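You operate a simulated robot arm through the tools that you are given. There is no shell and no other tool. Be economical: measure what you need, move in short steps, check, and stop when the job is done.

The job below is to be done with a simulated two-armed robot. You get a single attempt, and the scene is never put back.

## Task
On the clear middle of the grey bench, fold the cloth in half, so that its two short edges meet.

Only the result counts: the job must be done as asked and must still hold three seconds after the hand-in. Knocking over, shifting, dropping, spilling or breaking anything else fails it. Flat cloth is picked up by pressing the open fingertips on it (5 to 10 N) and closing them slowly along it; thin cloth reads only 2 to 8 mm in the jaws.

## Robot
Two 7-joint arms with two-finger parallel grippers on one trunk, on a base that drives. Base frame: it is fixed to the floor where the robot stands at the start and does not move with it; the origin is under the middle of the robot, x ahead of it, y to its left, z up; the surface under the hand at the start is at about z = 86. Readings come in cm, rad, newtons and seconds.
The left shoulder is at the start at [6, 14.3, 92.6], the right one opposite. With the tool pointing down near the work surface each hand reaches from about 30 to 72 cm from the robot's upright axis, wherever it stands, measured 20 degrees to its own side. Places, roughly: clear middle of the grey bench [50, -10, 90]. Payload 1.57 kg a hand.
The tool frame of a hand sits at the grasp point between the pads (the TCP): z along the fingers, y along the line on which they close. The tips reach 3 cm beyond it. Largest opening 11 cm; finger width 2.4, thickness 1.2; the body of the gripper, 4.8 by 11.2 cm, starts 7.8 cm behind the TCP.
Orientation is that of the tool frame in the base frame, as a unit quaternion [x, y, z, w]. With the fingers straight down and closing along the base's y, the tool's x points along the base's -x, its y along +y and its z along -z.

## Interface
- The arms move only by the tool play_rows. It takes "left_steps", "right_steps" or both (then of equal length, played together; a hand with none holds still); each is a list that holds one entry, the list of rows, each a list of 7 numbers: the shift along the base's x, y, z in cm, then the turn, a rotation vector about the base's x, y, z in rad, then the closure, from 0 (fully open) to 1 (shut). In form: [[[tx, ty, tz, wx, wy, wz, fingers], ...]]. A call has 1 to 12 rows; each row is the pose to reach, as a shift and turn from the pose commanded when the call began. Rows are played at 5 a second. More than 5 cm and 0.15 rad between two rows, or a gripper value outside its range, and nothing of the call is played. Where a pose cannot be reached the arm comes as near as it can. A force on the tool above 40 N (or 10 N above the force at the start of the call, whichever is more), or a blocked arm, ends the call early, and 0.2 s more pass. The fingers move at their own pace (about 4.5 cm/s each) and stop on an object; they squeeze with about 27 N. The grip force told is the motor's: it shows also when the fingers shut on nothing. Time passes only in rows, and 0.2 s behind the last, so rows that repeat a pose let the fingers close. The reply holds the time, the measured pose of the TCP, the force on the tool along the base axes, the opening and the grip force, in the units named above and with some noise, with the torque about the TCP (base axes, N m) and any sound that the robot's microphone picked up.
- Cameras (640 x 400 px; columns grow to the right, rows downward): "scene" is now at [5.16, 0.62, 153.07]; the picture's right is [-0.02, -1.00, 0.00], its down [-0.80, 0.02, -0.59] and it looks along [0.59, -0.01, -0.80] (base axes); focal length 252 px, centre (320, 200). "left" rides on the left gripper at [7, -1.6, -14.1] in its tool frame; the picture's right is [0.23, 0.97, 0.00], its down [-0.85, 0.20, -0.48] and it looks along [-0.47, 0.11, 0.88] (tool axes); focal length 222 px, centre (320, 200). "right" rides on the right gripper at [7, 1.6, -14.1] in its tool frame; the picture's right is [-0.23, 0.97, 0.00], its down [-0.85, -0.20, -0.48] and it looks along [-0.47, -0.11, 0.88] (tool axes); focal length 222 px, centre (320, 200). There is no depth. A picture from a camera that has moved, and an enlarged one, comes with that camera's place and axes in the base frame and with its lens. The place of the scene camera against the robot may be out by one fixed shift of up to 1.8 cm in any direction.
- capture(camera): a new picture of that camera. It takes no simulated time.
- slide_trunk(by): slides the trunk up (or, below 0, down) by that many cm; the arms and the scene camera ride with it, the base frame stays. It gives what a move gives, with no picture.
- roll_base(legs): drives the robot by 1 to 6 legs, each [ahead, left, turn to the left] in cm, cm and rad, along the robot's own axes; the way and the turn of a leg run together, so that a leg with both is an arc; at most 150 cm and 3.142 rad a leg. The arms and the cameras ride along, it lands a little off, and it stops where it bumps. It gives what a move gives.
- pan_tilt(pan, tilt): turns the head with the scene camera to pan (to the left, within 1.501 rad either way) and tilt (down, from -0.506 to 1.204), counted from straight ahead of the robot. It gives what a move gives.
- zoom(camera, box): a new picture of the part [left, top, right, bottom] of that camera's present view, enlarged. It takes no simulated time.
- hand_in(): hands the job in; it is judged then, once.

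Go step by step. Nothing tells you exact positions but the pictures and the camera data: compare them with the known pose of the tool, close in by small moves and look again before you grip or let go. The budget is 120 turns and 100 pictures, counting those below and the enlarged ones. Unless the task says otherwise, let go and move clear before handing in, and close with one line.

The tools are called after "Request:" as a command line: name --argument value ..., lists and objects as JSON in quotes. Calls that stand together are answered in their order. play_rows: Moves the arms, as the interface text tells. Its arguments: {"type":"object","properties":{"left_steps":{"type":"array"},"right_steps":{"type":"array"}},"required":[]} The other tools are called the same way: slide_trunk (by) slides the trunk up or down; roll_base (legs) drives the base; pan_tilt (pan, tilt) turns the head that bears the scene camera; capture (camera) takes a picture; zoom (camera, box) takes an enlarged picture of a part of a camera's view; hand_in () hands the job in.

At the start:

```text
time: 0.0
left_tcp_pos: [55.62, 20.39, 105.05]
left_tool_rot: [0.0, 1.0, 0.0, 0.0]
left_contact_force: [0.6, 0.7, -0.3]
left_ft_torque: [0.03, 0.04, 0.02]
left_finger_gap: 11.01
left_grasp_force: 0.0
right_tcp_pos: [44.8, -24.21, 106.98]
right_tool_rot: [0.0, 1.0, 0.0, 0.0]
right_contact_force: [0.2, -0.8, -0.2]
right_ft_torque: [-0.01, 0.02, -0.01]
right_finger_gap: 11.02
right_grasp_force: 0.0
trunk travel left (down, up): [-52.5, 6.5]
robot x, y, heading: [-0.25, 0.23, 0.005]
head pan, tilt: [-0.021, 0.934]
```

scene: 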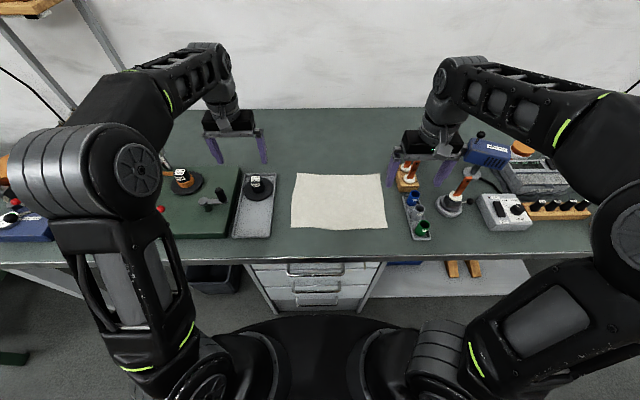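
right: 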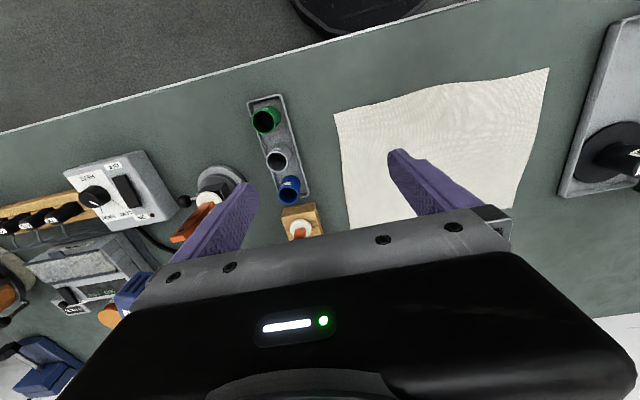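
left: 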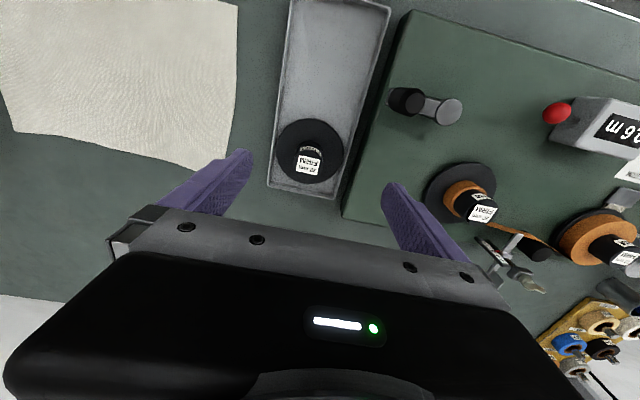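

The cloth lies roughly at x 43–66, y −22 to 8, with its short edges to the left and right. I'll zoom in to measure it before moving.

Request:
zoom --camera "scene" --box '[220, 130, 460, 280]'

Request:
play_rows --left_steps '[[[0, 0, 4, 0, 0, 0, 0.3], [0, 0, 8, 0, 0, 0, 0.6], [0, 0, 8, 0, 0, 0, 0.6]]]' --right_steps '[[[0, 0, 4, 0, 0, 0, 0.3], [0, 0, 8, 0, 0, 0, 0.6], [0, 0, 8, 0, 0, 0, 0.6]]]'

```text
2.67 times, centred on (340, 205) of scene
camera zoom: at [5.16, 0.62, 153.07], right [-0.02, -1.0, 0.0], down [-0.8, 0.02, -0.59], along [0.59, -0.01, -0.8], focal length 671 px, centre (267, 187)
```

zoom: 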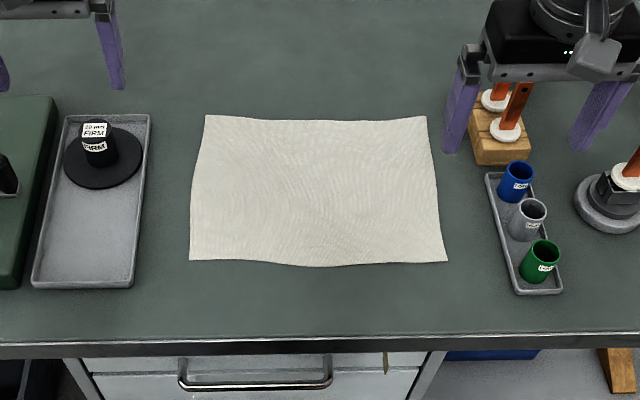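

```text
time: 0.8
left_tcp_pos: [55.58, 20.51, 108.07]
left_tool_rot: [-0.001, 1.0, -0.001, 0.001]
left_contact_force: [0.4, 0.7, 0.3]
left_ft_torque: [-0.01, 0.0, 0.0]
left_finger_gap: 4.4
left_grasp_force: 0.0
left hand out of reach, approached as far as the arm can: row 1, 2, 3
right_tcp_pos: [44.93, -24.25, 111.01]
right_tool_rot: [0.0, 1.0, 0.0, 0.0]
right_contact_force: [-0.4, -0.7, 0.3]
right_ft_torque: [-0.01, 0.0, 0.01]
right_finger_gap: 4.37
right_grasp_force: 0.1
right hand out of reach, approached as far as the arm can: row 2, 3
trunk travel left (down, up): [-52.5, 6.5]
robot x, y, heading: [0.47, -0.07, -0.0]
head pan, tilt: [-0.021, 0.934]
```

Cloth measured: left short edge at about y≈8–9, right at about y≈−22. I'll drive the robot about 10 cm to its right so that both hands reach both edges.

Request:
roll_base --legs '[[0, -10, 0]]'

Request:
capture --camera "scene"

```text
time: 1.9
left_tcp_pos: [55.66, 10.37, 108.18]
left_tool_rot: [0.0, 1.0, 0.001, 0.001]
left_contact_force: [0.4, -0.6, 0.5]
left_ft_torque: [0.08, 0.01, 0.02]
left_finger_gap: 4.4
left_grasp_force: 0.1
right_tcp_pos: [44.68, -34.28, 110.83]
right_tool_rot: [0.0, 1.0, 0.001, 0.001]
right_contact_force: [0.8, 0.4, 0.3]
right_ft_torque: [0.08, 0.0, -0.03]
right_finger_gap: 4.4
right_grasp_force: 0.1
trunk travel left (down, up): [-52.5, 6.5]
robot x, y, heading: [0.14, -9.73, -0.003]
head pan, tilt: [-0.021, 0.934]
```

```text
95 pictures are left
camera scene: at [5.15, -9.51, 153.07], right [-0.02, -1.0, 0.0], down [-0.8, 0.02, -0.59], along [0.59, -0.01, -0.8], focal length 252 px, centre (320, 200)
```

scene: 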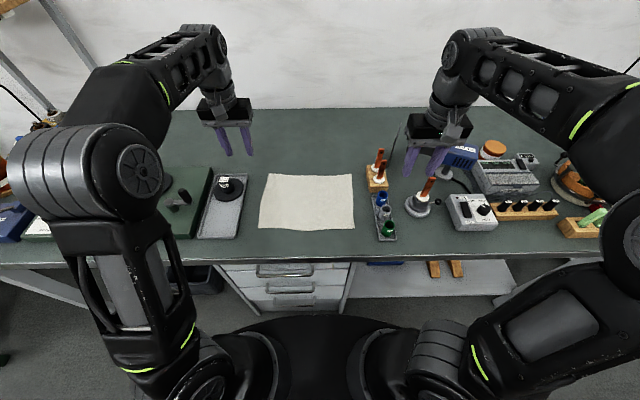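

On reflection the left side (low tray) has more room for tilting the hands at the end of the fold than the right side (handles, cups). I'll fold right edge onto left instead, and for that the robot belongs back near y≈0.

Request:
roll_base --legs '[[0, 9, 0]]'

Request:
zoom --camera "scene" --box '[220, 120, 460, 270]'

Request:
capture --camera "right"

```text
time: 3.1
left_tcp_pos: [55.63, 19.59, 108.08]
left_tool_rot: [0.0, 1.0, -0.001, 0.001]
left_contact_force: [0.6, 0.0, -0.5]
left_ft_torque: [-0.04, -0.01, 0.06]
left_finger_gap: 4.4
left_grasp_force: 0.0
right_tcp_pos: [44.87, -24.95, 110.86]
right_tool_rot: [0.001, 1.0, 0.0, 0.0]
right_contact_force: [-0.2, -0.5, -0.3]
right_ft_torque: [-0.05, 0.02, -0.01]
right_finger_gap: 4.37
right_grasp_force: 0.1
trunk travel left (down, up): [-52.5, 6.5]
robot x, y, heading: [-0.06, -0.92, 0.0]
head pan, tilt: [-0.021, 0.934]
```

```text
2.67 times, centred on (340, 195) of scene
camera zoom: at [5.16, -0.12, 153.08], right [-0.02, -1.0, 0.0], down [-0.8, 0.02, -0.59], along [0.59, -0.01, -0.8], focal length 671 px, centre (267, 213)
```

zoom: 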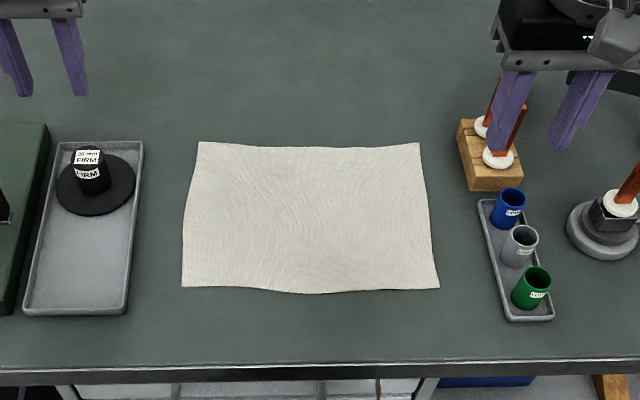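

```text
93 pictures are left
camera right: at [37.76, -23.41, 125.05], right [0.23, 0.97, 0.0], down [0.85, -0.2, 0.48], along [0.47, -0.11, -0.88], focal length 222 px, centre (320, 200)
```

right: 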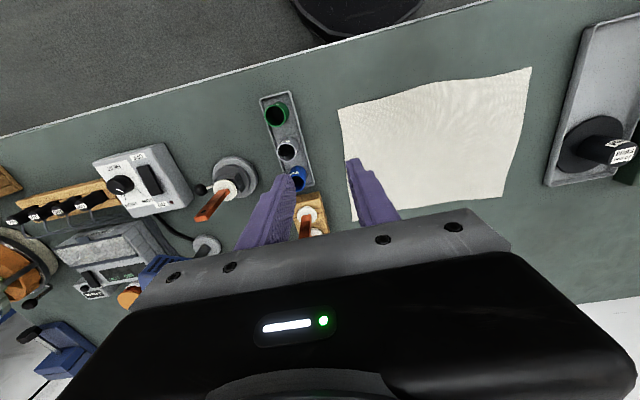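

Right short edge: about (65.5, −22.4) far to (43, −21.2) near. I'll bring the right hand above the far part of that edge, with a small opening.

Request:
play_rows --right_steps '[[[3.5, 1, -2, 0, 0, 0, 0.727], [7, 2, -4, 0, 0, 0, 0.727], [10.5, 3, -6, 0, 0, 0, 0.727], [14, 4, -8, 0, 0, 0, 0.727], [17, 4.5, -10, 0, 0, 0, 0.727], [17, 4.5, -10, 0, 0, 0, 0.727]]]'

Request:
capture --camera "right"

Request:
capture --camera "scene"

```text
time: 4.5
left_tcp_pos: [55.5, 19.42, 108.22]
left_tool_rot: [0.001, 1.0, 0.0, 0.001]
left_contact_force: [-0.3, 0.5, 0.5]
left_ft_torque: [0.0, 0.01, -0.02]
left_finger_gap: 4.41
left_grasp_force: 0.1
right_tcp_pos: [61.79, -20.69, 100.94]
right_tool_rot: [0.0, 1.0, 0.0, 0.001]
right_contact_force: [-0.7, 0.9, -0.1]
right_ft_torque: [-0.01, 0.01, -0.01]
right_finger_gap: 3.01
right_grasp_force: 0.1
trunk travel left (down, up): [-52.5, 6.5]
robot x, y, heading: [-0.12, -1.08, -0.001]
head pan, tilt: [-0.021, 0.934]
```

```text
92 pictures are left
camera right: at [54.73, -19.13, 115.09], right [0.23, 0.97, 0.0], down [0.85, -0.2, 0.48], along [0.47, -0.11, -0.88], focal length 222 px, centre (320, 200)
```

right: 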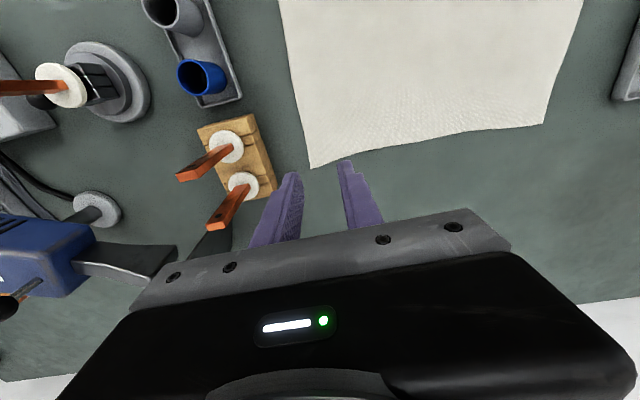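

```text
91 pictures are left
camera scene: at [5.1, -0.29, 153.08], right [-0.02, -1.0, 0.0], down [-0.8, 0.02, -0.6], along [0.6, -0.01, -0.8], focal length 252 px, centre (320, 200)
```

scene: 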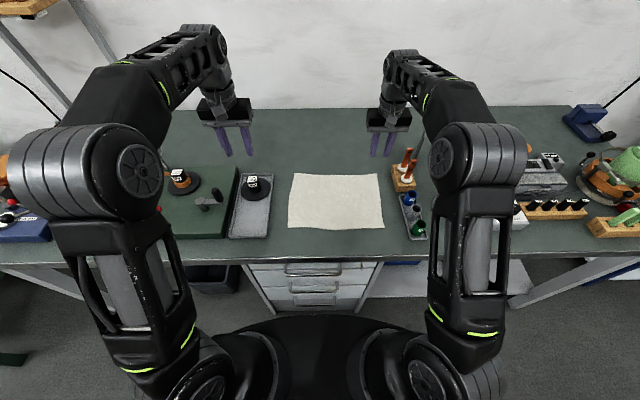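

With the right hand far and the left near, the forearms would cross, so I'll swap: left hand takes the far corner, right hand the near one, and the base will do most of the sideways travel. First I place both hands over the cloth in that arrangement.

Request:
play_rows --right_steps '[[[-4, 2, 1, 0, 0, 0, 0.727], [-8, 4.5, 1, 0, 0, 0, 0.727], [-12, 7, 1, 0, 0, 0, 0.727], [-14.8, 9.7, 0, 0, 0, 0, 0.727], [-14.8, 9.7, 0, 0, 0, 0, 0.727], [-14.8, 9.7, 0, 0, 0, 0, 0.727], [-14.8, 9.7, 0, 0, 0, 0, 0.727], [-14.8, 9.7, 0, 0, 0, 0, 0.727], [-14.8, 9.7, 0, 0, 0, 0, 0.727]]]' --left_steps '[[[1, -3, -1, 0, 0, 0, 0.727], [2, -6, -2, 0, 0, 0, 0.727], [3, -9, -3, 0, 0, 0, 0.727], [4, -12, -4, 0, 0, 0, 0.727], [5, -16, -5, 0, 0, 0, 0.727], [6, -20, -6, 0, 0, 0, 0.727], [6, -24, -7, 0, 0, 0, 0.727], [6, -27.5, -7, 0, 0, 0, 0.727], [6, -31, -7, 0, 0, 0, 0.727]]]'

Request:
capture --camera "scene"

```text
time: 6.5
left_tcp_pos: [58.81, -4.73, 101.43]
left_tool_rot: [0.0, 1.0, -0.004, 0.004]
left_contact_force: [-0.1, 0.6, 0.2]
left_ft_torque: [-0.1, 0.0, -0.03]
left_finger_gap: 2.99
left_grasp_force: 0.0
left hand out of reach, approached as far as the arm can: row 5, 6, 7, 8, 9
right_tcp_pos: [47.01, -10.62, 100.99]
right_tool_rot: [0.0, 1.0, -0.002, 0.001]
right_contact_force: [-0.4, 0.8, -0.2]
right_ft_torque: [-0.09, 0.02, 0.04]
right_finger_gap: 3.01
right_grasp_force: 0.1
trunk travel left (down, up): [-52.5, 6.5]
robot x, y, heading: [0.02, -0.85, 0.001]
head pan, tilt: [-0.021, 0.934]
```

```text
90 pictures are left
camera scene: at [5.11, 0.05, 153.08], right [-0.02, -1.0, 0.0], down [-0.8, 0.02, -0.6], along [0.6, -0.01, -0.8], focal length 252 px, centre (320, 200)
```

scene: 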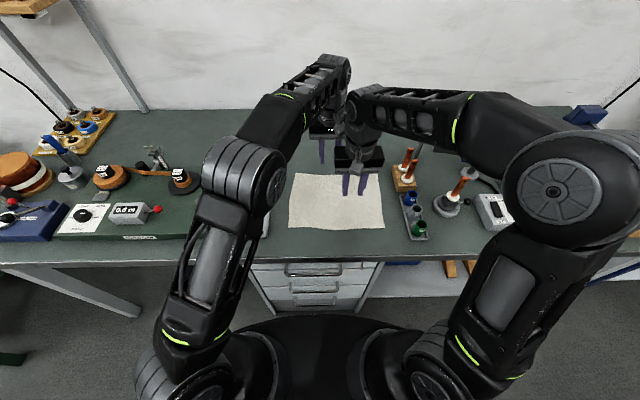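

The left arm falls short there. Raising the trunk and turning the robot to the right by about 0.5 rad will bring the left shoulder forward and separate the arms.

Request:
slide_trunk --by 6.4

Request:
roll_base --legs '[[0, 11, 0], [0, 0, -0.5]]'

Request:
capture --camera "scene"

```text
time: 7.5
left_tcp_pos: [58.87, -4.94, 107.73]
left_tool_rot: [0.001, 1.0, -0.001, 0.004]
left_contact_force: [0.8, 0.4, -0.2]
left_ft_torque: [0.02, 0.04, 0.01]
left_finger_gap: 3.03
left_grasp_force: 0.0
right_tcp_pos: [47.0, -10.94, 107.37]
right_tool_rot: [0.0, 1.0, 0.001, 0.0]
right_contact_force: [0.5, 0.2, 0.0]
right_ft_torque: [-0.03, -0.01, 0.01]
right_finger_gap: 3.01
right_grasp_force: 0.0
trunk travel left (down, up): [-58.9, 0.1]
robot x, y, heading: [0.09, -0.93, -0.005]
head pan, tilt: [-0.021, 0.934]
```

```text
time: 10.1
left_tcp_pos: [49.48, -22.16, 107.64]
left_tool_rot: [0.252, 0.968, -0.002, 0.003]
left_contact_force: [-0.1, 1.3, -0.8]
left_ft_torque: [0.04, 0.04, 0.01]
left_finger_gap: 3.0
left_grasp_force: 0.1
right_tcp_pos: [36.17, -21.58, 107.39]
right_tool_rot: [0.252, 0.968, 0.001, 0.0]
right_contact_force: [0.6, 0.3, 0.1]
right_ft_torque: [-0.01, -0.02, 0.02]
right_finger_gap: 3.0
right_grasp_force: 0.0
trunk travel left (down, up): [-58.9, 0.1]
robot x, y, heading: [0.14, 9.95, -0.511]
head pan, tilt: [-0.021, 0.934]
```

```text
89 pictures are left
camera scene: at [4.53, 8.5, 159.48], right [-0.51, -0.86, 0.0], down [-0.69, 0.41, -0.59], along [0.51, -0.3, -0.8], focal length 252 px, centre (320, 200)
```

scene: 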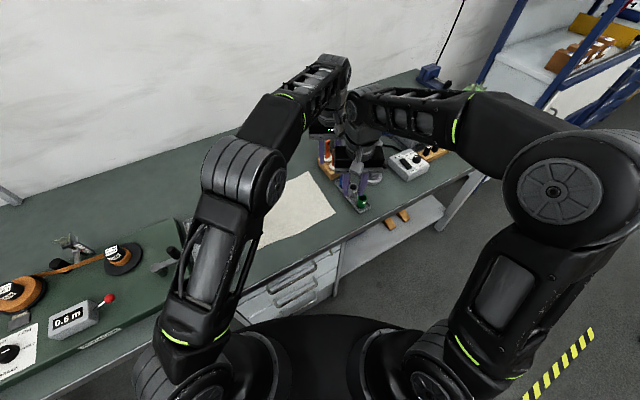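

The turn worked. I'll now square the tools up to the bench again and place both hands over the cloth.

Request:
play_rows --left_steps '[[[2.1, 2.8, -1.2, 0, 0, 0.102, 0.727], [4.2, 5.6, -2.4, 0, 0, 0.204, 0.727], [6.3, 8.4, -3.6, 0, 0, 0.307, 0.727], [8.4, 11.2, -4.8, 0, 0, 0.409, 0.727], [10.5, 14, -6, 0, 0, 0.511, 0.727], [10.5, 14, -6, 0, 0, 0.511, 0.727]]]' --right_steps '[[[2, 2.3, -1.2, 0, 0, 0.102, 0.727], [4, 4.6, -2.4, 0, 0, 0.204, 0.727], [5.9, 6.9, -3.6, 0, 0, 0.307, 0.727], [7.8, 9.2, -4.8, 0, 0, 0.409, 0.727], [9.8, 11.5, -6, 0, 0, 0.511, 0.727], [9.8, 11.5, -6, 0, 0, 0.511, 0.727]]]'

Request:
capture --camera "scene"

```text
time: 11.5
left_tcp_pos: [59.82, -8.13, 101.72]
left_tool_rot: [0.0, 1.0, -0.001, 0.005]
left_contact_force: [-1.6, -0.3, 1.0]
left_ft_torque: [0.01, 0.01, 0.0]
left_finger_gap: 2.98
left_grasp_force: 0.0
right_tcp_pos: [45.87, -10.03, 101.55]
right_tool_rot: [-0.002, 1.0, 0.001, 0.001]
right_contact_force: [0.4, 0.1, 0.3]
right_ft_torque: [0.01, 0.01, 0.01]
right_finger_gap: 3.01
right_grasp_force: 0.1
trunk travel left (down, up): [-58.9, 0.1]
robot x, y, heading: [0.16, 10.15, -0.513]
head pan, tilt: [-0.021, 0.934]
```

```text
88 pictures are left
camera scene: at [4.46, 8.46, 159.48], right [-0.51, -0.86, 0.0], down [-0.69, 0.41, -0.6], along [0.51, -0.3, -0.8], focal length 252 px, centre (320, 200)
```

scene: 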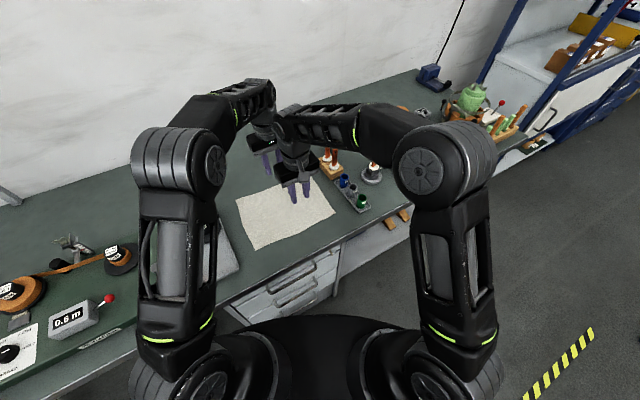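

Arms are well separated now. I'll drive −11 cm along the base y so that the hands come over the right edge.

Request:
roll_base --legs '[[5.39, -9.6, 0]]'

Request:
capture --camera "left"

Request:
capture --camera "right"

Request:
capture --camera "scene"

```text
time: 12.7
left_tcp_pos: [60.09, -19.18, 101.73]
left_tool_rot: [-0.001, 1.0, -0.002, 0.003]
left_contact_force: [1.6, -0.6, 0.2]
left_ft_torque: [0.04, 0.03, 0.03]
left_finger_gap: 3.0
left_grasp_force: 0.1
right_tcp_pos: [46.01, -21.06, 101.46]
right_tool_rot: [-0.001, 1.0, 0.001, 0.001]
right_contact_force: [-0.2, -1.3, -1.5]
right_ft_torque: [0.04, -0.02, -0.03]
right_finger_gap: 2.99
right_grasp_force: 0.1
trunk travel left (down, up): [-58.9, 0.1]
robot x, y, heading: [0.13, -0.71, -0.512]
head pan, tilt: [-0.021, 0.934]
```

```text
87 pictures are left
camera left: at [52.9, -20.86, 115.85], right [-0.23, 0.97, 0.0], down [0.85, 0.2, 0.48], along [0.47, 0.11, -0.87], focal length 222 px, centre (320, 200)
```

left: 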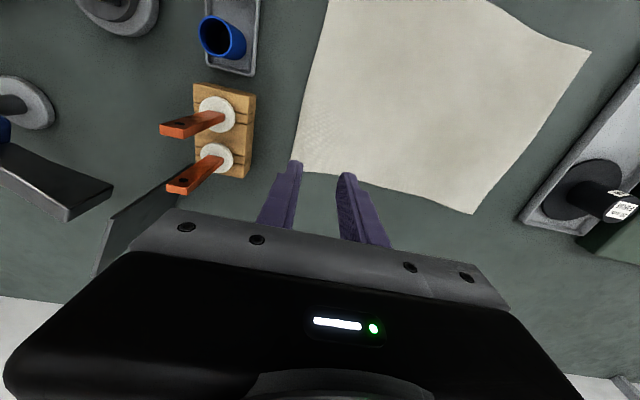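

```text
86 pictures are left
camera right: at [38.96, -19.6, 115.48], right [0.22, 0.97, 0.0], down [0.86, -0.2, 0.48], along [0.47, -0.11, -0.88], focal length 222 px, centre (320, 200)
```

right: 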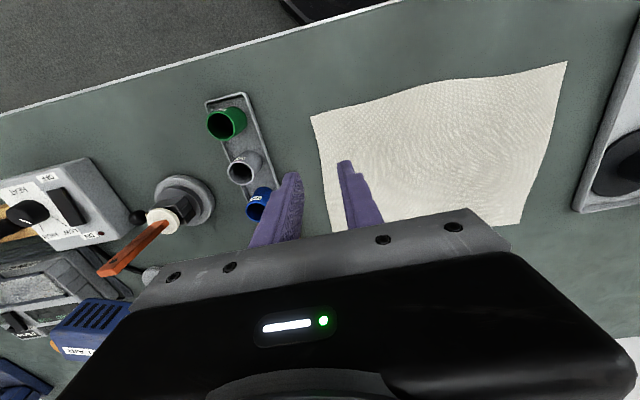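

```text
85 pictures are left
camera scene: at [4.63, -2.71, 159.47], right [-0.5, -0.86, 0.0], down [-0.69, 0.41, -0.59], along [0.51, -0.3, -0.8], focal length 252 px, centre (320, 200)
```

scene: 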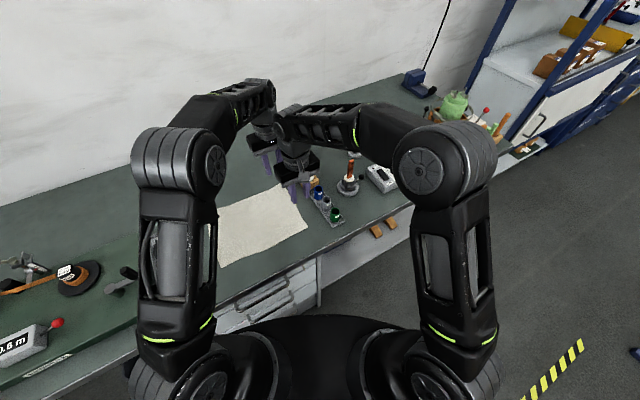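

Edge refined: near corner (42.7, −21.6), far (65, −22.4). I'll lower both hands to about 2 cm above the cloth with the outer finger at the edge.

Request:
play_rows --left_steps '[[[0.4, -1.4, -3, 0, 0, 0, 0.727], [0.4, -1.4, -6, 0, 0, 0, 0.727], [0.4, -1.4, -9, 0, 0, 0, 0.727], [0.4, -1.4, -10.7, 0, 0, 0, 0.727], [0.4, -1.4, -10.7, 0, 0, 0, 0.727]]]' --right_steps '[[[1, 1.2, -3, 0, 0, 0, 0.727], [1, 1.2, -6, 0, 0, 0, 0.727], [1, 1.2, -9, 0, 0, 0, 0.727], [1, 1.2, -10.5, 0, 0, 0, 0.727], [1, 1.2, -10.5, 0, 0, 0, 0.727]]]'

Request:
capture --camera "left"

Request:
capture --camera "right"

```text
time: 13.9
left_tcp_pos: [60.4, -20.49, 90.99]
left_tool_rot: [-0.001, 1.0, 0.0, 0.004]
left_contact_force: [-1.2, -1.0, 0.4]
left_ft_torque: [0.0, 0.01, 0.02]
left_finger_gap: 3.0
left_grasp_force: 0.0
right_tcp_pos: [47.05, -19.95, 90.87]
right_tool_rot: [-0.001, 1.0, 0.0, -0.001]
right_contact_force: [-0.3, 0.7, -0.2]
right_ft_torque: [0.02, -0.01, 0.02]
right_finger_gap: 3.01
right_grasp_force: 0.1
trunk travel left (down, up): [-58.9, 0.1]
robot x, y, heading: [0.07, -1.09, -0.513]
head pan, tilt: [-0.021, 0.934]
```

```text
84 pictures are left
camera left: at [53.28, -22.11, 105.16], right [-0.23, 0.97, 0.0], down [0.85, 0.2, 0.48], along [0.47, 0.11, -0.87], focal length 222 px, centre (320, 200)
```

left: 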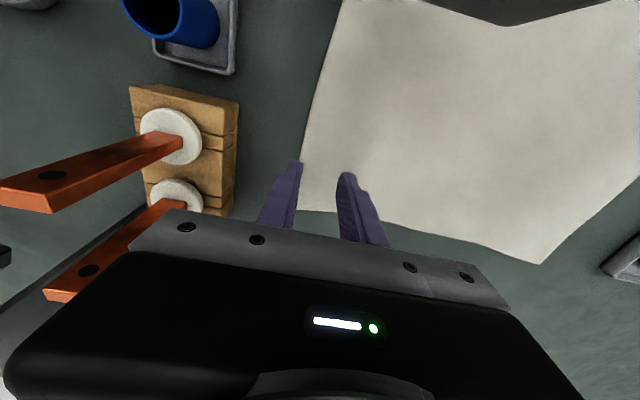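

```text
83 pictures are left
camera right: at [39.99, -18.32, 105.01], right [0.22, 0.97, 0.0], down [0.86, -0.2, 0.48], along [0.47, -0.11, -0.88], focal length 222 px, centre (320, 200)
```

right: 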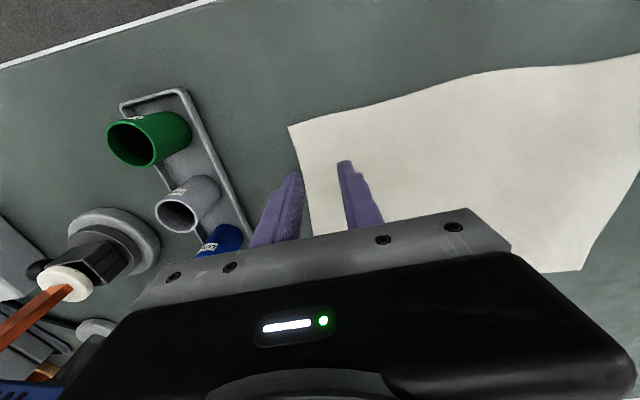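

Both outer fingers sit just at the edge line. Now lowering gently to contact.

Request:
play_rows --left_steps '[[[0, 0.2, -0.6, 0, 0, 0, 0.727], [0, 0.2, -1.1, 0, 0, 0, 0.727], [0, 0.2, -1.5, 0, 0, 0, 0.727], [0, 0.2, -1.8, 0, 0, 0, 0.727]]]' --right_steps '[[[0, 0.4, -0.6, 0, 0, 0, 0.727], [0, 0.4, -1.1, 0, 0, 0, 0.727], [0, 0.4, -1.5, 0, 0, 0, 0.727], [0, 0.4, -1.8, 0, 0, 0, 0.727]]]'

```text
time: 14.9
left_tcp_pos: [60.37, -20.17, 89.37]
left_tool_rot: [-0.002, 1.0, -0.001, 0.004]
left_contact_force: [-0.8, -0.4, 0.0]
left_ft_torque: [0.03, -0.02, -0.03]
left_finger_gap: 2.99
left_grasp_force: 0.0
right_tcp_pos: [46.94, -19.42, 89.25]
right_tool_rot: [-0.001, 1.0, 0.0, 0.001]
right_contact_force: [-0.8, 0.2, 2.7]
right_ft_torque: [-0.01, 0.01, 0.0]
right_finger_gap: 3.0
right_grasp_force: 0.1
trunk travel left (down, up): [-58.9, 0.1]
robot x, y, heading: [-0.01, -1.17, -0.51]
head pan, tilt: [-0.021, 0.934]
```

Request:
play_rows --left_steps '[[[0, 0, -0.15, 0, 0, 0, 0.727], [0, 0, -0.3, 0, 0, 0, 0.727]]]' --right_steps '[[[0, 0, -0.1, 0, 0, 0, 0.727], [0, 0, -0.15, 0, 0, 0, 0.727]]]'

```text
time: 15.5
left_tcp_pos: [60.32, -20.28, 89.09]
left_tool_rot: [-0.001, 1.0, -0.001, 0.005]
left_contact_force: [-1.0, 1.8, 9.1]
left_ft_torque: [0.04, 0.07, -0.04]
left_finger_gap: 2.99
left_grasp_force: 0.1
right_tcp_pos: [47.01, -19.47, 89.17]
right_tool_rot: [0.0, 1.0, 0.0, 0.002]
right_contact_force: [-0.7, -1.8, 11.4]
right_ft_torque: [-0.18, 0.05, 0.03]
right_finger_gap: 3.0
right_grasp_force: 0.2
trunk travel left (down, up): [-58.9, 0.1]
robot x, y, heading: [0.07, -1.04, -0.504]
head pan, tilt: [-0.021, 0.934]
```

Contact at 9 and 11 N. Closing slowly.

Request:
play_rows --left_steps '[[[0, 0, 0, 0, 0, 0, 0.75], [0, 0, 0, 0, 0, 0, 0.775], [0, 0, 0, 0, 0, 0, 0.8], [0, 0, 0, 0, 0, 0, 0.825], [0, 0, 0, 0, 0, 0, 0.85], [0, 0, 0, 0, 0, 0, 0.875], [0, 0, 0, 0, 0, 0, 0.9], [0, 0, 0, 0, 0, 0, 0.925], [0, 0, 0, 0, 0, 0, 0.95], [0, 0, 0, 0, 0, 0, 0.975], [0, 0, 0, 0, 0, 0, 1], [0, 0, 0, 0, 0, 0, 1]]]' --right_steps '[[[0, 0, 0.02, 0, 0, 0, 0.75], [0, 0, 0.02, 0, 0, 0, 0.775], [0, 0, 0.02, 0, 0, 0, 0.8], [0, 0, 0.02, 0, 0, 0, 0.825], [0, 0, 0.02, 0, 0, 0, 0.85], [0, 0, 0.02, 0, 0, 0, 0.875], [0, 0, 0.02, 0, 0, 0, 0.9], [0, 0, 0.02, 0, 0, 0, 0.925], [0, 0, 0.02, 0, 0, 0, 0.95], [0, 0, 0.02, 0, 0, 0, 0.975], [0, 0, 0.02, 0, 0, 0, 1], [0, 0, 0.02, 0, 0, 0, 1]]]'

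Request:
capture --camera "left"

Request:
capture --camera "right"

```text
time: 18.1
left_tcp_pos: [60.3, -20.33, 89.16]
left_tool_rot: [-0.002, 1.0, -0.002, 0.005]
left_contact_force: [-0.9, -3.2, 19.4]
left_ft_torque: [-0.15, 0.13, 0.02]
left_finger_gap: 0.23
left_grasp_force: 24.0
right_tcp_pos: [46.97, -19.53, 89.15]
right_tool_rot: [-0.001, 1.0, 0.0, 0.003]
right_contact_force: [1.2, -2.1, 17.9]
right_ft_torque: [-0.1, 0.04, 0.0]
right_finger_gap: 0.24
right_grasp_force: 23.7
trunk travel left (down, up): [-58.9, 0.1]
robot x, y, heading: [0.02, -1.32, -0.501]
head pan, tilt: [-0.021, 0.934]
```

```text
82 pictures are left
camera left: at [53.1, -21.94, 103.23], right [-0.23, 0.97, -0.01], down [0.85, 0.2, 0.49], along [0.47, 0.11, -0.87], focal length 222 px, centre (320, 200)
```

left: 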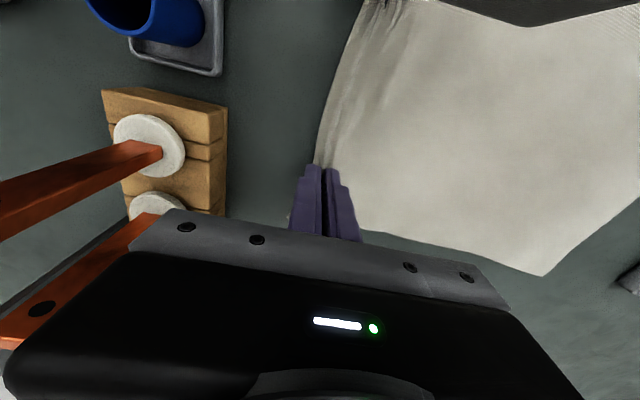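

```text
81 pictures are left
camera right: at [39.77, -17.84, 103.21], right [0.22, 0.97, 0.0], down [0.85, -0.2, 0.48], along [0.47, -0.11, -0.88], focal length 222 px, centre (320, 200)
```

right: 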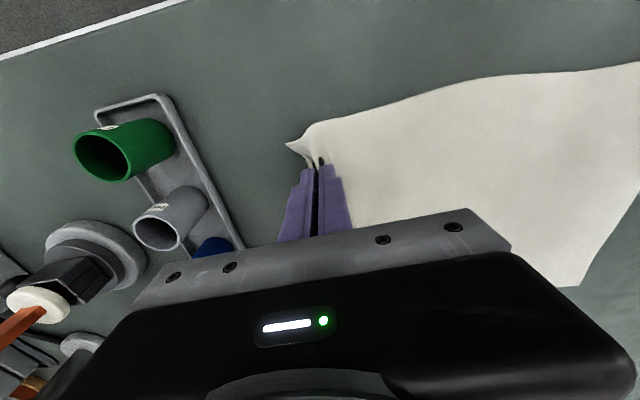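

Both jaws read 2.3 mm, so cloth is pinched at the edge. A small lift with a little inward motion to verify.

Request:
play_rows --left_steps '[[[0, 0.3, 1, 0, 0, 0, 1], [0, 0.8, 2, 0, 0, 0, 1], [0, 1.5, 3, 0, 0, 0, 1], [0, 1.5, 3, 0, 0, 0, 1]]]' --right_steps '[[[0, 0.3, 1, 0, 0, 0, 1], [0, 0.8, 2, 0, 0, 0, 1], [0, 1.5, 3, 0, 0, 0, 1], [0, 1.5, 3, 0, 0, 0, 1]]]'

Request:
capture --camera "left"

Request:
capture --camera "right"

Request:
zoom --camera "scene" --box '[200, 110, 360, 260]'

```text
time: 19.1
left_tcp_pos: [60.33, -18.64, 91.88]
left_tool_rot: [-0.002, 1.0, -0.001, 0.004]
left_contact_force: [-0.7, 0.3, -0.4]
left_ft_torque: [0.02, 0.0, 0.02]
left_finger_gap: 0.19
left_grasp_force: 23.7
right_tcp_pos: [46.92, -17.96, 91.94]
right_tool_rot: [-0.001, 1.0, 0.0, -0.001]
right_contact_force: [0.3, 0.0, -0.4]
right_ft_torque: [-0.01, 0.0, -0.03]
right_finger_gap: 0.22
right_grasp_force: 23.2
trunk travel left (down, up): [-58.9, 0.1]
robot x, y, heading: [-0.07, -0.88, -0.508]
head pan, tilt: [-0.021, 0.934]
```

```text
80 pictures are left
camera left: at [53.28, -20.4, 106.06], right [-0.23, 0.97, 0.0], down [0.85, 0.2, 0.48], along [0.47, 0.11, -0.87], focal length 222 px, centre (320, 200)
```

left: 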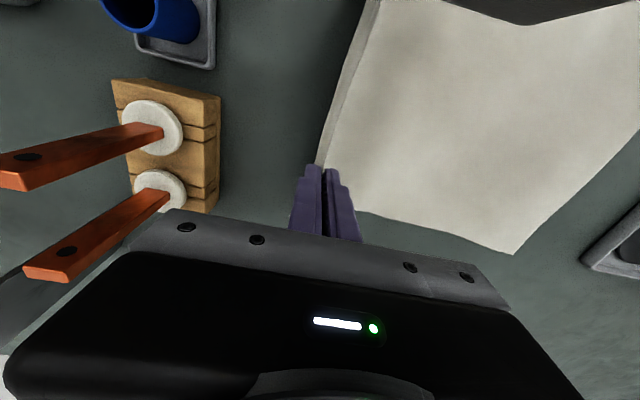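

```text
79 pictures are left
camera right: at [39.95, -16.38, 106.1], right [0.22, 0.97, 0.0], down [0.86, -0.2, 0.48], along [0.47, -0.11, -0.88], focal length 222 px, centre (320, 200)
```

right: 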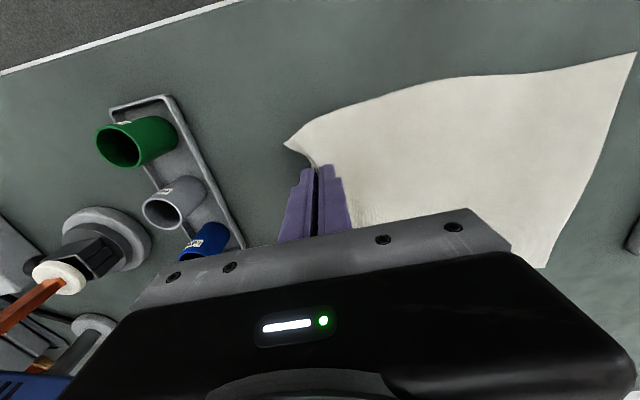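

```text
2.67 times, centred on (280, 185) of scene
camera zoom: at [4.64, -2.55, 159.47], right [-0.5, -0.86, 0.0], down [-0.69, 0.41, -0.59], along [0.51, -0.3, -0.8], focal length 671 px, centre (427, 240)
```

zoom: 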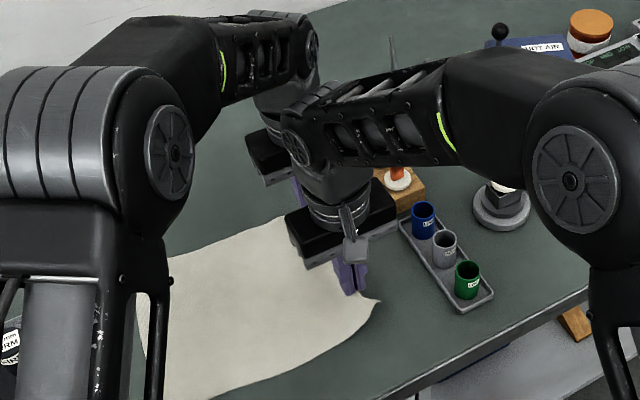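

The edge lifts cleanly at both jaws. Next: raise along an inward arc with the arms, then carry it over with the base.

Request:
play_rows --left_steps '[[[0, 1, 1.5, 0, 0, 0, 1], [0, 2, 3, 0, 0, 0, 1], [0, 3, 4.5, 0, 0, 0, 1], [0, 4.5, 6, 0, 0, 0, 1], [0, 6, 7, 0, 0, 0, 1], [0, 6, 7, 0, 0, 0, 1]]]' --right_steps '[[[0, 1, 1.5, 0, 0, 0, 1], [0, 2, 3, 0, 0, 0, 1], [0, 3, 4.5, 0, 0, 0, 1], [0, 4.5, 6, 0, 0, 0, 1], [0, 6, 7, 0, 0, 0, 1], [0, 6, 7, 0, 0, 0, 1]]]'

Request:
capture --camera "right"

Request:
capture --camera "scene"

```text
time: 20.5
left_tcp_pos: [60.38, -12.72, 98.98]
left_tool_rot: [-0.001, 1.0, 0.0, 0.004]
left_contact_force: [0.4, -0.6, -0.8]
left_ft_torque: [0.04, 0.04, 0.02]
left_finger_gap: 0.21
left_grasp_force: 23.5
right_tcp_pos: [47.05, -11.94, 98.96]
right_tool_rot: [0.0, 1.0, 0.001, 0.001]
right_contact_force: [0.7, -0.2, -1.0]
right_ft_torque: [0.01, 0.01, 0.0]
right_finger_gap: 0.21
right_grasp_force: 23.7
trunk travel left (down, up): [-58.9, 0.1]
robot x, y, heading: [-0.09, -1.06, -0.508]
head pan, tilt: [-0.021, 0.934]
```

```text
77 pictures are left
camera right: at [39.96, -10.34, 113.08], right [0.23, 0.97, 0.0], down [0.86, -0.2, 0.48], along [0.47, -0.11, -0.88], focal length 222 px, centre (320, 200)
```

right: 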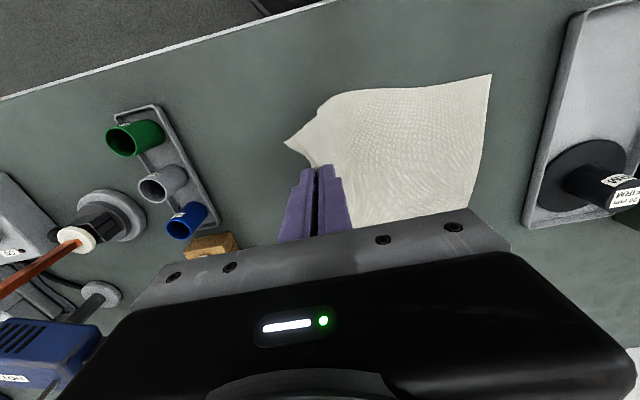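

```text
76 pictures are left
camera scene: at [4.64, -2.56, 159.47], right [-0.5, -0.86, 0.0], down [-0.69, 0.41, -0.59], along [0.51, -0.3, -0.8], focal length 252 px, centre (320, 200)
```

scene: 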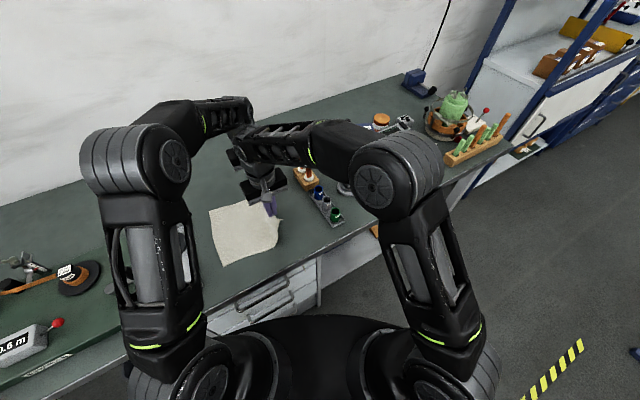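

The fixed half has stayed put (near-left corner still ≈(43.6, 7.6)). Now driving 13 cm left along the bench.

Request:
roll_base --legs '[[-6.32, 11.36, 0]]'

Request:
capture --camera "right"

Request:
capture --camera "left"

Request:
capture --camera "scene"

```text
time: 21.8
left_tcp_pos: [60.45, 0.26, 99.06]
left_tool_rot: [-0.002, 1.0, -0.001, 0.004]
left_contact_force: [-0.4, 0.2, -0.1]
left_ft_torque: [-0.04, 0.0, -0.03]
left_finger_gap: 0.22
left_grasp_force: 23.9
right_tcp_pos: [47.03, 1.11, 99.02]
right_tool_rot: [-0.002, 1.0, -0.002, 0.0]
right_contact_force: [-0.2, 1.2, 0.1]
right_ft_torque: [-0.03, -0.03, -0.02]
right_finger_gap: 0.22
right_grasp_force: 23.8
trunk travel left (down, up): [-58.9, 0.1]
robot x, y, heading: [0.0, 12.03, -0.509]
head pan, tilt: [-0.021, 0.934]
```

```text
75 pictures are left
camera right: at [39.95, 2.77, 113.08], right [0.22, 0.97, 0.0], down [0.86, -0.2, 0.48], along [0.47, -0.11, -0.88], focal length 222 px, centre (320, 200)
```

right: 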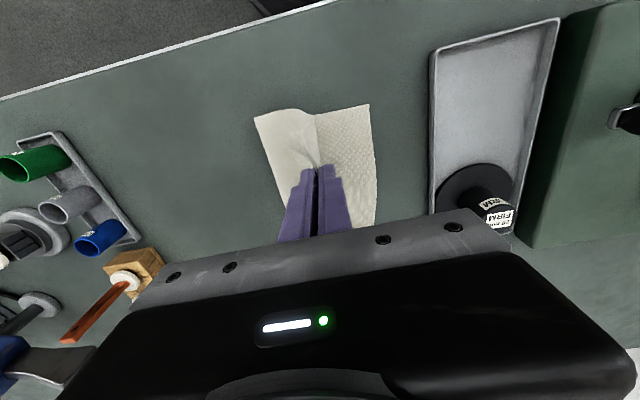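

```text
74 pictures are left
camera left: at [53.31, -1.3, 113.11], right [-0.23, 0.97, -0.01], down [0.85, 0.2, 0.48], along [0.47, 0.11, -0.87], focal length 222 px, centre (320, 200)
```

left: 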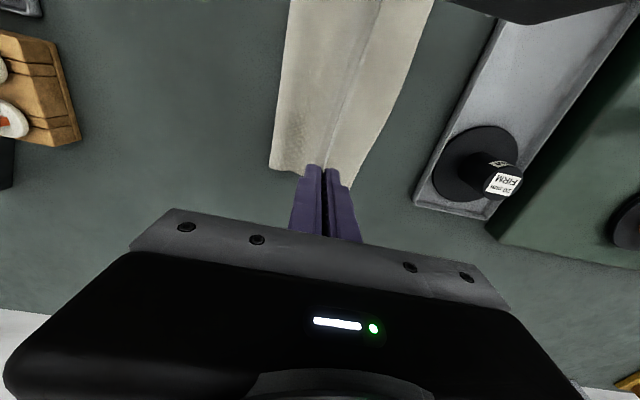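

```text
73 pictures are left
camera scene: at [4.64, 10.62, 159.48], right [-0.5, -0.86, 0.0], down [-0.69, 0.4, -0.6], along [0.51, -0.3, -0.8], focal length 252 px, centre (320, 200)
```

scene: 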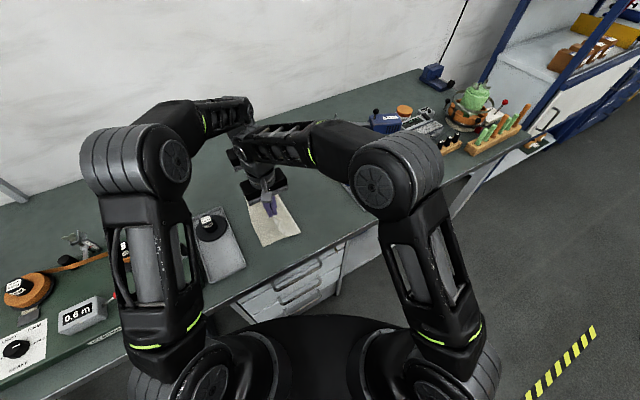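

The fold is forming nicely and the lower half is unmoved (corner ≈(43.7, 7.5)). Now I lower part-way while tilting the hands so their bodies lean left, laying the edge outward.

Request:
play_rows --left_steps '[[[0, 0.6, -0.8, -0.1, 0, 0, 1], [0, 1.2, -1.6, -0.2, 0, 0, 1], [0, 1.8, -2.4, -0.3, 0, 0, 1], [0, 2.4, -3.2, -0.4, 0, 0, 1], [0, 3, -4, -0.5, 0, 0, 1], [0, 3, -4, -0.5, 0, 0, 1]]]' --right_steps '[[[0, 0.6, -0.8, -0.1, 0, 0, 1], [0, 1.2, -1.6, -0.2, 0, 0, 1], [0, 1.8, -2.4, -0.3, 0, 0, 1], [0, 2.4, -3.2, -0.4, 0, 0, 1], [0, 3, -4, -0.5, 0, 0, 1], [0, 3, -4, -0.5, 0, 0, 1]]]'

Request:
roll_base --legs '[[-2.19, 3.93, 0]]'

Request:
capture --camera "right"

Request:
capture --camera "left"

Request:
capture --camera "scene"

```text
time: 23.2
left_tcp_pos: [60.33, 3.19, 95.08]
left_tool_rot: [-0.002, 0.969, -0.249, 0.004]
left_contact_force: [0.0, -0.2, -0.1]
left_ft_torque: [0.03, -0.01, 0.0]
left_finger_gap: 0.2
left_grasp_force: 24.6
right_tcp_pos: [46.93, 4.07, 94.81]
right_tool_rot: [0.0, 0.969, -0.248, 0.001]
right_contact_force: [0.8, -1.5, 0.7]
right_ft_torque: [0.07, 0.04, 0.01]
right_finger_gap: 0.23
right_grasp_force: 23.6
trunk travel left (down, up): [-58.9, 0.1]
robot x, y, heading: [0.19, 11.64, -0.511]
head pan, tilt: [-0.021, 0.934]
```

```text
time: 24.1
left_tcp_pos: [60.46, 7.97, 94.96]
left_tool_rot: [-0.003, 0.968, -0.25, 0.003]
left_contact_force: [-0.8, 0.1, 0.6]
left_ft_torque: [-0.01, 0.01, -0.04]
left_finger_gap: 0.22
left_grasp_force: 23.8
right_tcp_pos: [47.08, 8.77, 94.94]
right_tool_rot: [-0.002, 0.969, -0.248, 0.0]
right_contact_force: [0.3, 1.0, 0.4]
right_ft_torque: [-0.04, -0.04, 0.0]
right_finger_gap: 0.24
right_grasp_force: 23.3
trunk travel left (down, up): [-58.9, 0.1]
robot x, y, heading: [0.32, 16.53, -0.506]
head pan, tilt: [-0.021, 0.934]
```

```text
72 pictures are left
camera right: at [39.97, 16.98, 106.54], right [0.22, 0.85, -0.47], down [0.86, 0.06, 0.51], along [0.47, -0.52, -0.72], focal length 222 px, centre (320, 200)
```

right: 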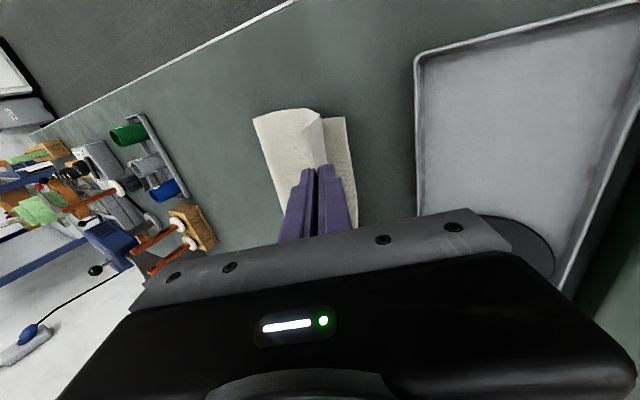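

```text
71 pictures are left
camera left: at [53.35, 13.23, 108.14], right [-0.23, 0.85, -0.47], down [0.85, 0.41, 0.33], along [0.47, -0.33, -0.82], focal length 222 px, centre (320, 200)
```

left: 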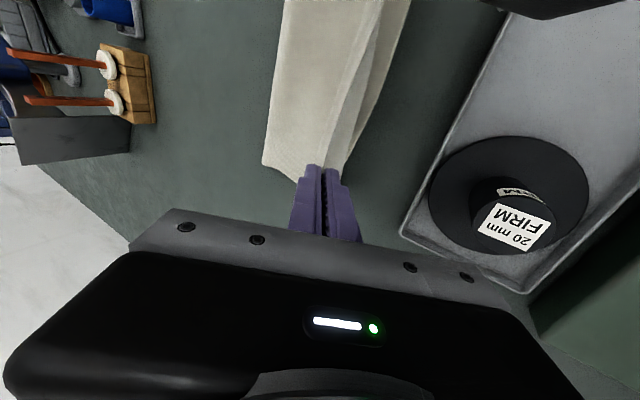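

```text
70 pictures are left
camera scene: at [4.67, 15.18, 159.48], right [-0.5, -0.86, 0.0], down [-0.69, 0.4, -0.6], along [0.51, -0.3, -0.8], focal length 252 px, centre (320, 200)
```

scene: 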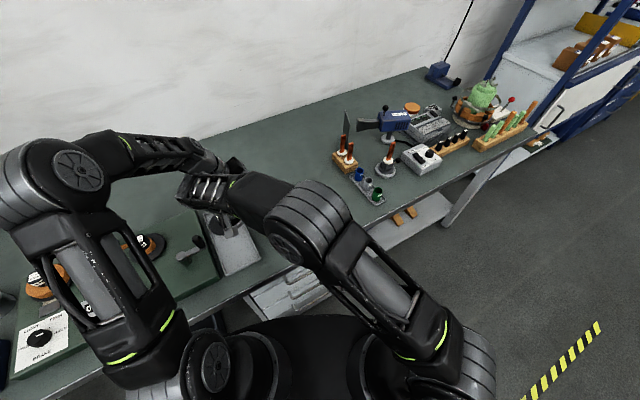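

Edges align well above the target; tips at about y=7.3 and 6.5, fixed edge at about 7.9 and 7.2. Lowering toward the bench.

Request:
play_rows --left_steps '[[[0, 0, -1.2, 0, 0, 0, 1], [0, -0.1, -2.4, 0, 0, 0, 1], [0, -0.2, -3.6, 0, 0, 0, 1], [0, -0.2, -4.8, 0, 0, 0, 1], [0, -0.2, -4.8, 0, 0, 0, 1]]]' --right_steps '[[[0, 0, -1.2, 0, 0, 0, 1], [0, -0.1, -2.4, 0, 0, 0, 1], [0, -0.2, -3.6, 0, 0, 0, 1], [0, -0.2, -4.8, 0, 0, 0, 1], [0, -0.2, -4.8, 0, 0, 0, 1]]]'

Request:
capture --camera "right"

Request:
capture --camera "left"

```text
time: 25.3
left_tcp_pos: [60.42, 7.47, 90.26]
left_tool_rot: [-0.004, 0.969, -0.249, 0.003]
left_contact_force: [-0.2, 0.3, -0.3]
left_ft_torque: [0.04, 0.04, 0.0]
left_finger_gap: 0.21
left_grasp_force: 23.7
right_tcp_pos: [47.0, 8.36, 90.11]
right_tool_rot: [-0.002, 0.969, -0.248, 0.0]
right_contact_force: [0.7, -0.7, 0.2]
right_ft_torque: [0.03, 0.0, -0.03]
right_finger_gap: 0.23
right_grasp_force: 23.5
trunk travel left (down, up): [-58.9, 0.1]
robot x, y, heading: [0.55, 16.67, -0.508]
head pan, tilt: [-0.021, 0.934]
```

```text
69 pictures are left
camera right: at [39.94, 16.59, 101.74], right [0.22, 0.86, -0.47], down [0.86, 0.06, 0.51], along [0.47, -0.51, -0.72], focal length 222 px, centre (320, 200)
```

right: 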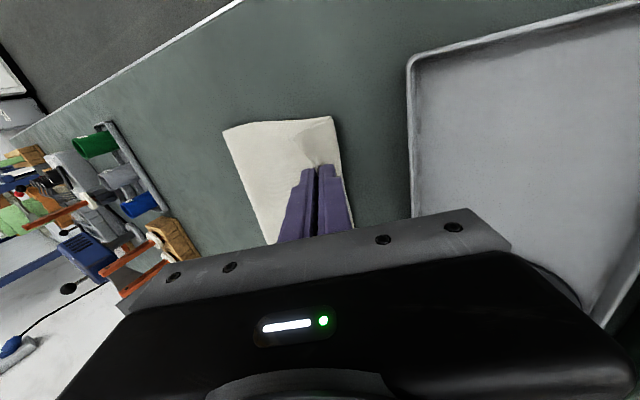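

```text
68 pictures are left
camera left: at [53.29, 12.85, 103.32], right [-0.23, 0.85, -0.47], down [0.85, 0.41, 0.33], along [0.47, -0.32, -0.82], focal length 222 px, centre (320, 200)
```

left: 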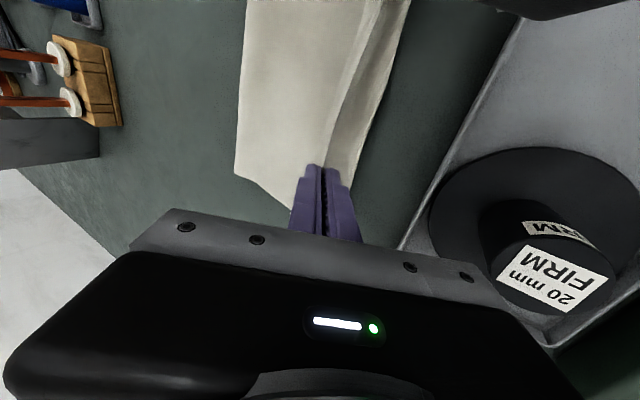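

Request:
zoom --camera "left" --box '[220, 0, 440, 200]'

Request:
zoom --camera "right" --box '[210, 90, 390, 250]'

```text
2.00 times, centred on (330, 100) of left
camera zoom: at [53.29, 12.85, 103.32], right [-0.23, 0.85, -0.47], down [0.85, 0.41, 0.33], along [0.47, -0.32, -0.82], focal length 444 px, centre (300, 400)
```

zoom: 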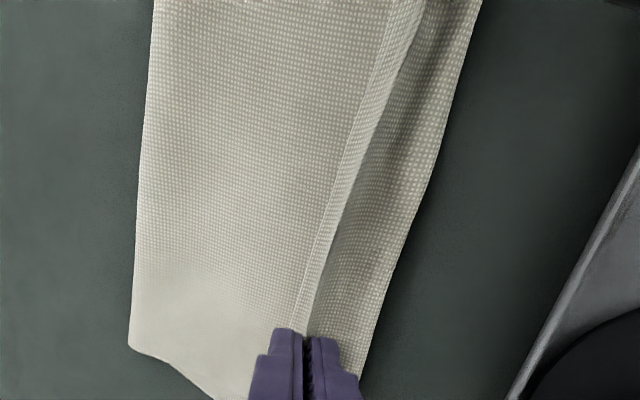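

```text
2.50 times, centred on (300, 170) of right
camera zoom: at [39.94, 16.59, 101.74], right [0.22, 0.86, -0.47], down [0.86, 0.06, 0.51], along [0.47, -0.51, -0.72], focal length 555 px, centre (370, 275)
```

zoom: 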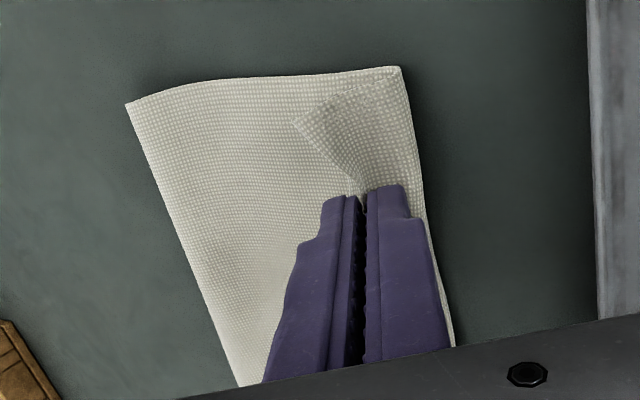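

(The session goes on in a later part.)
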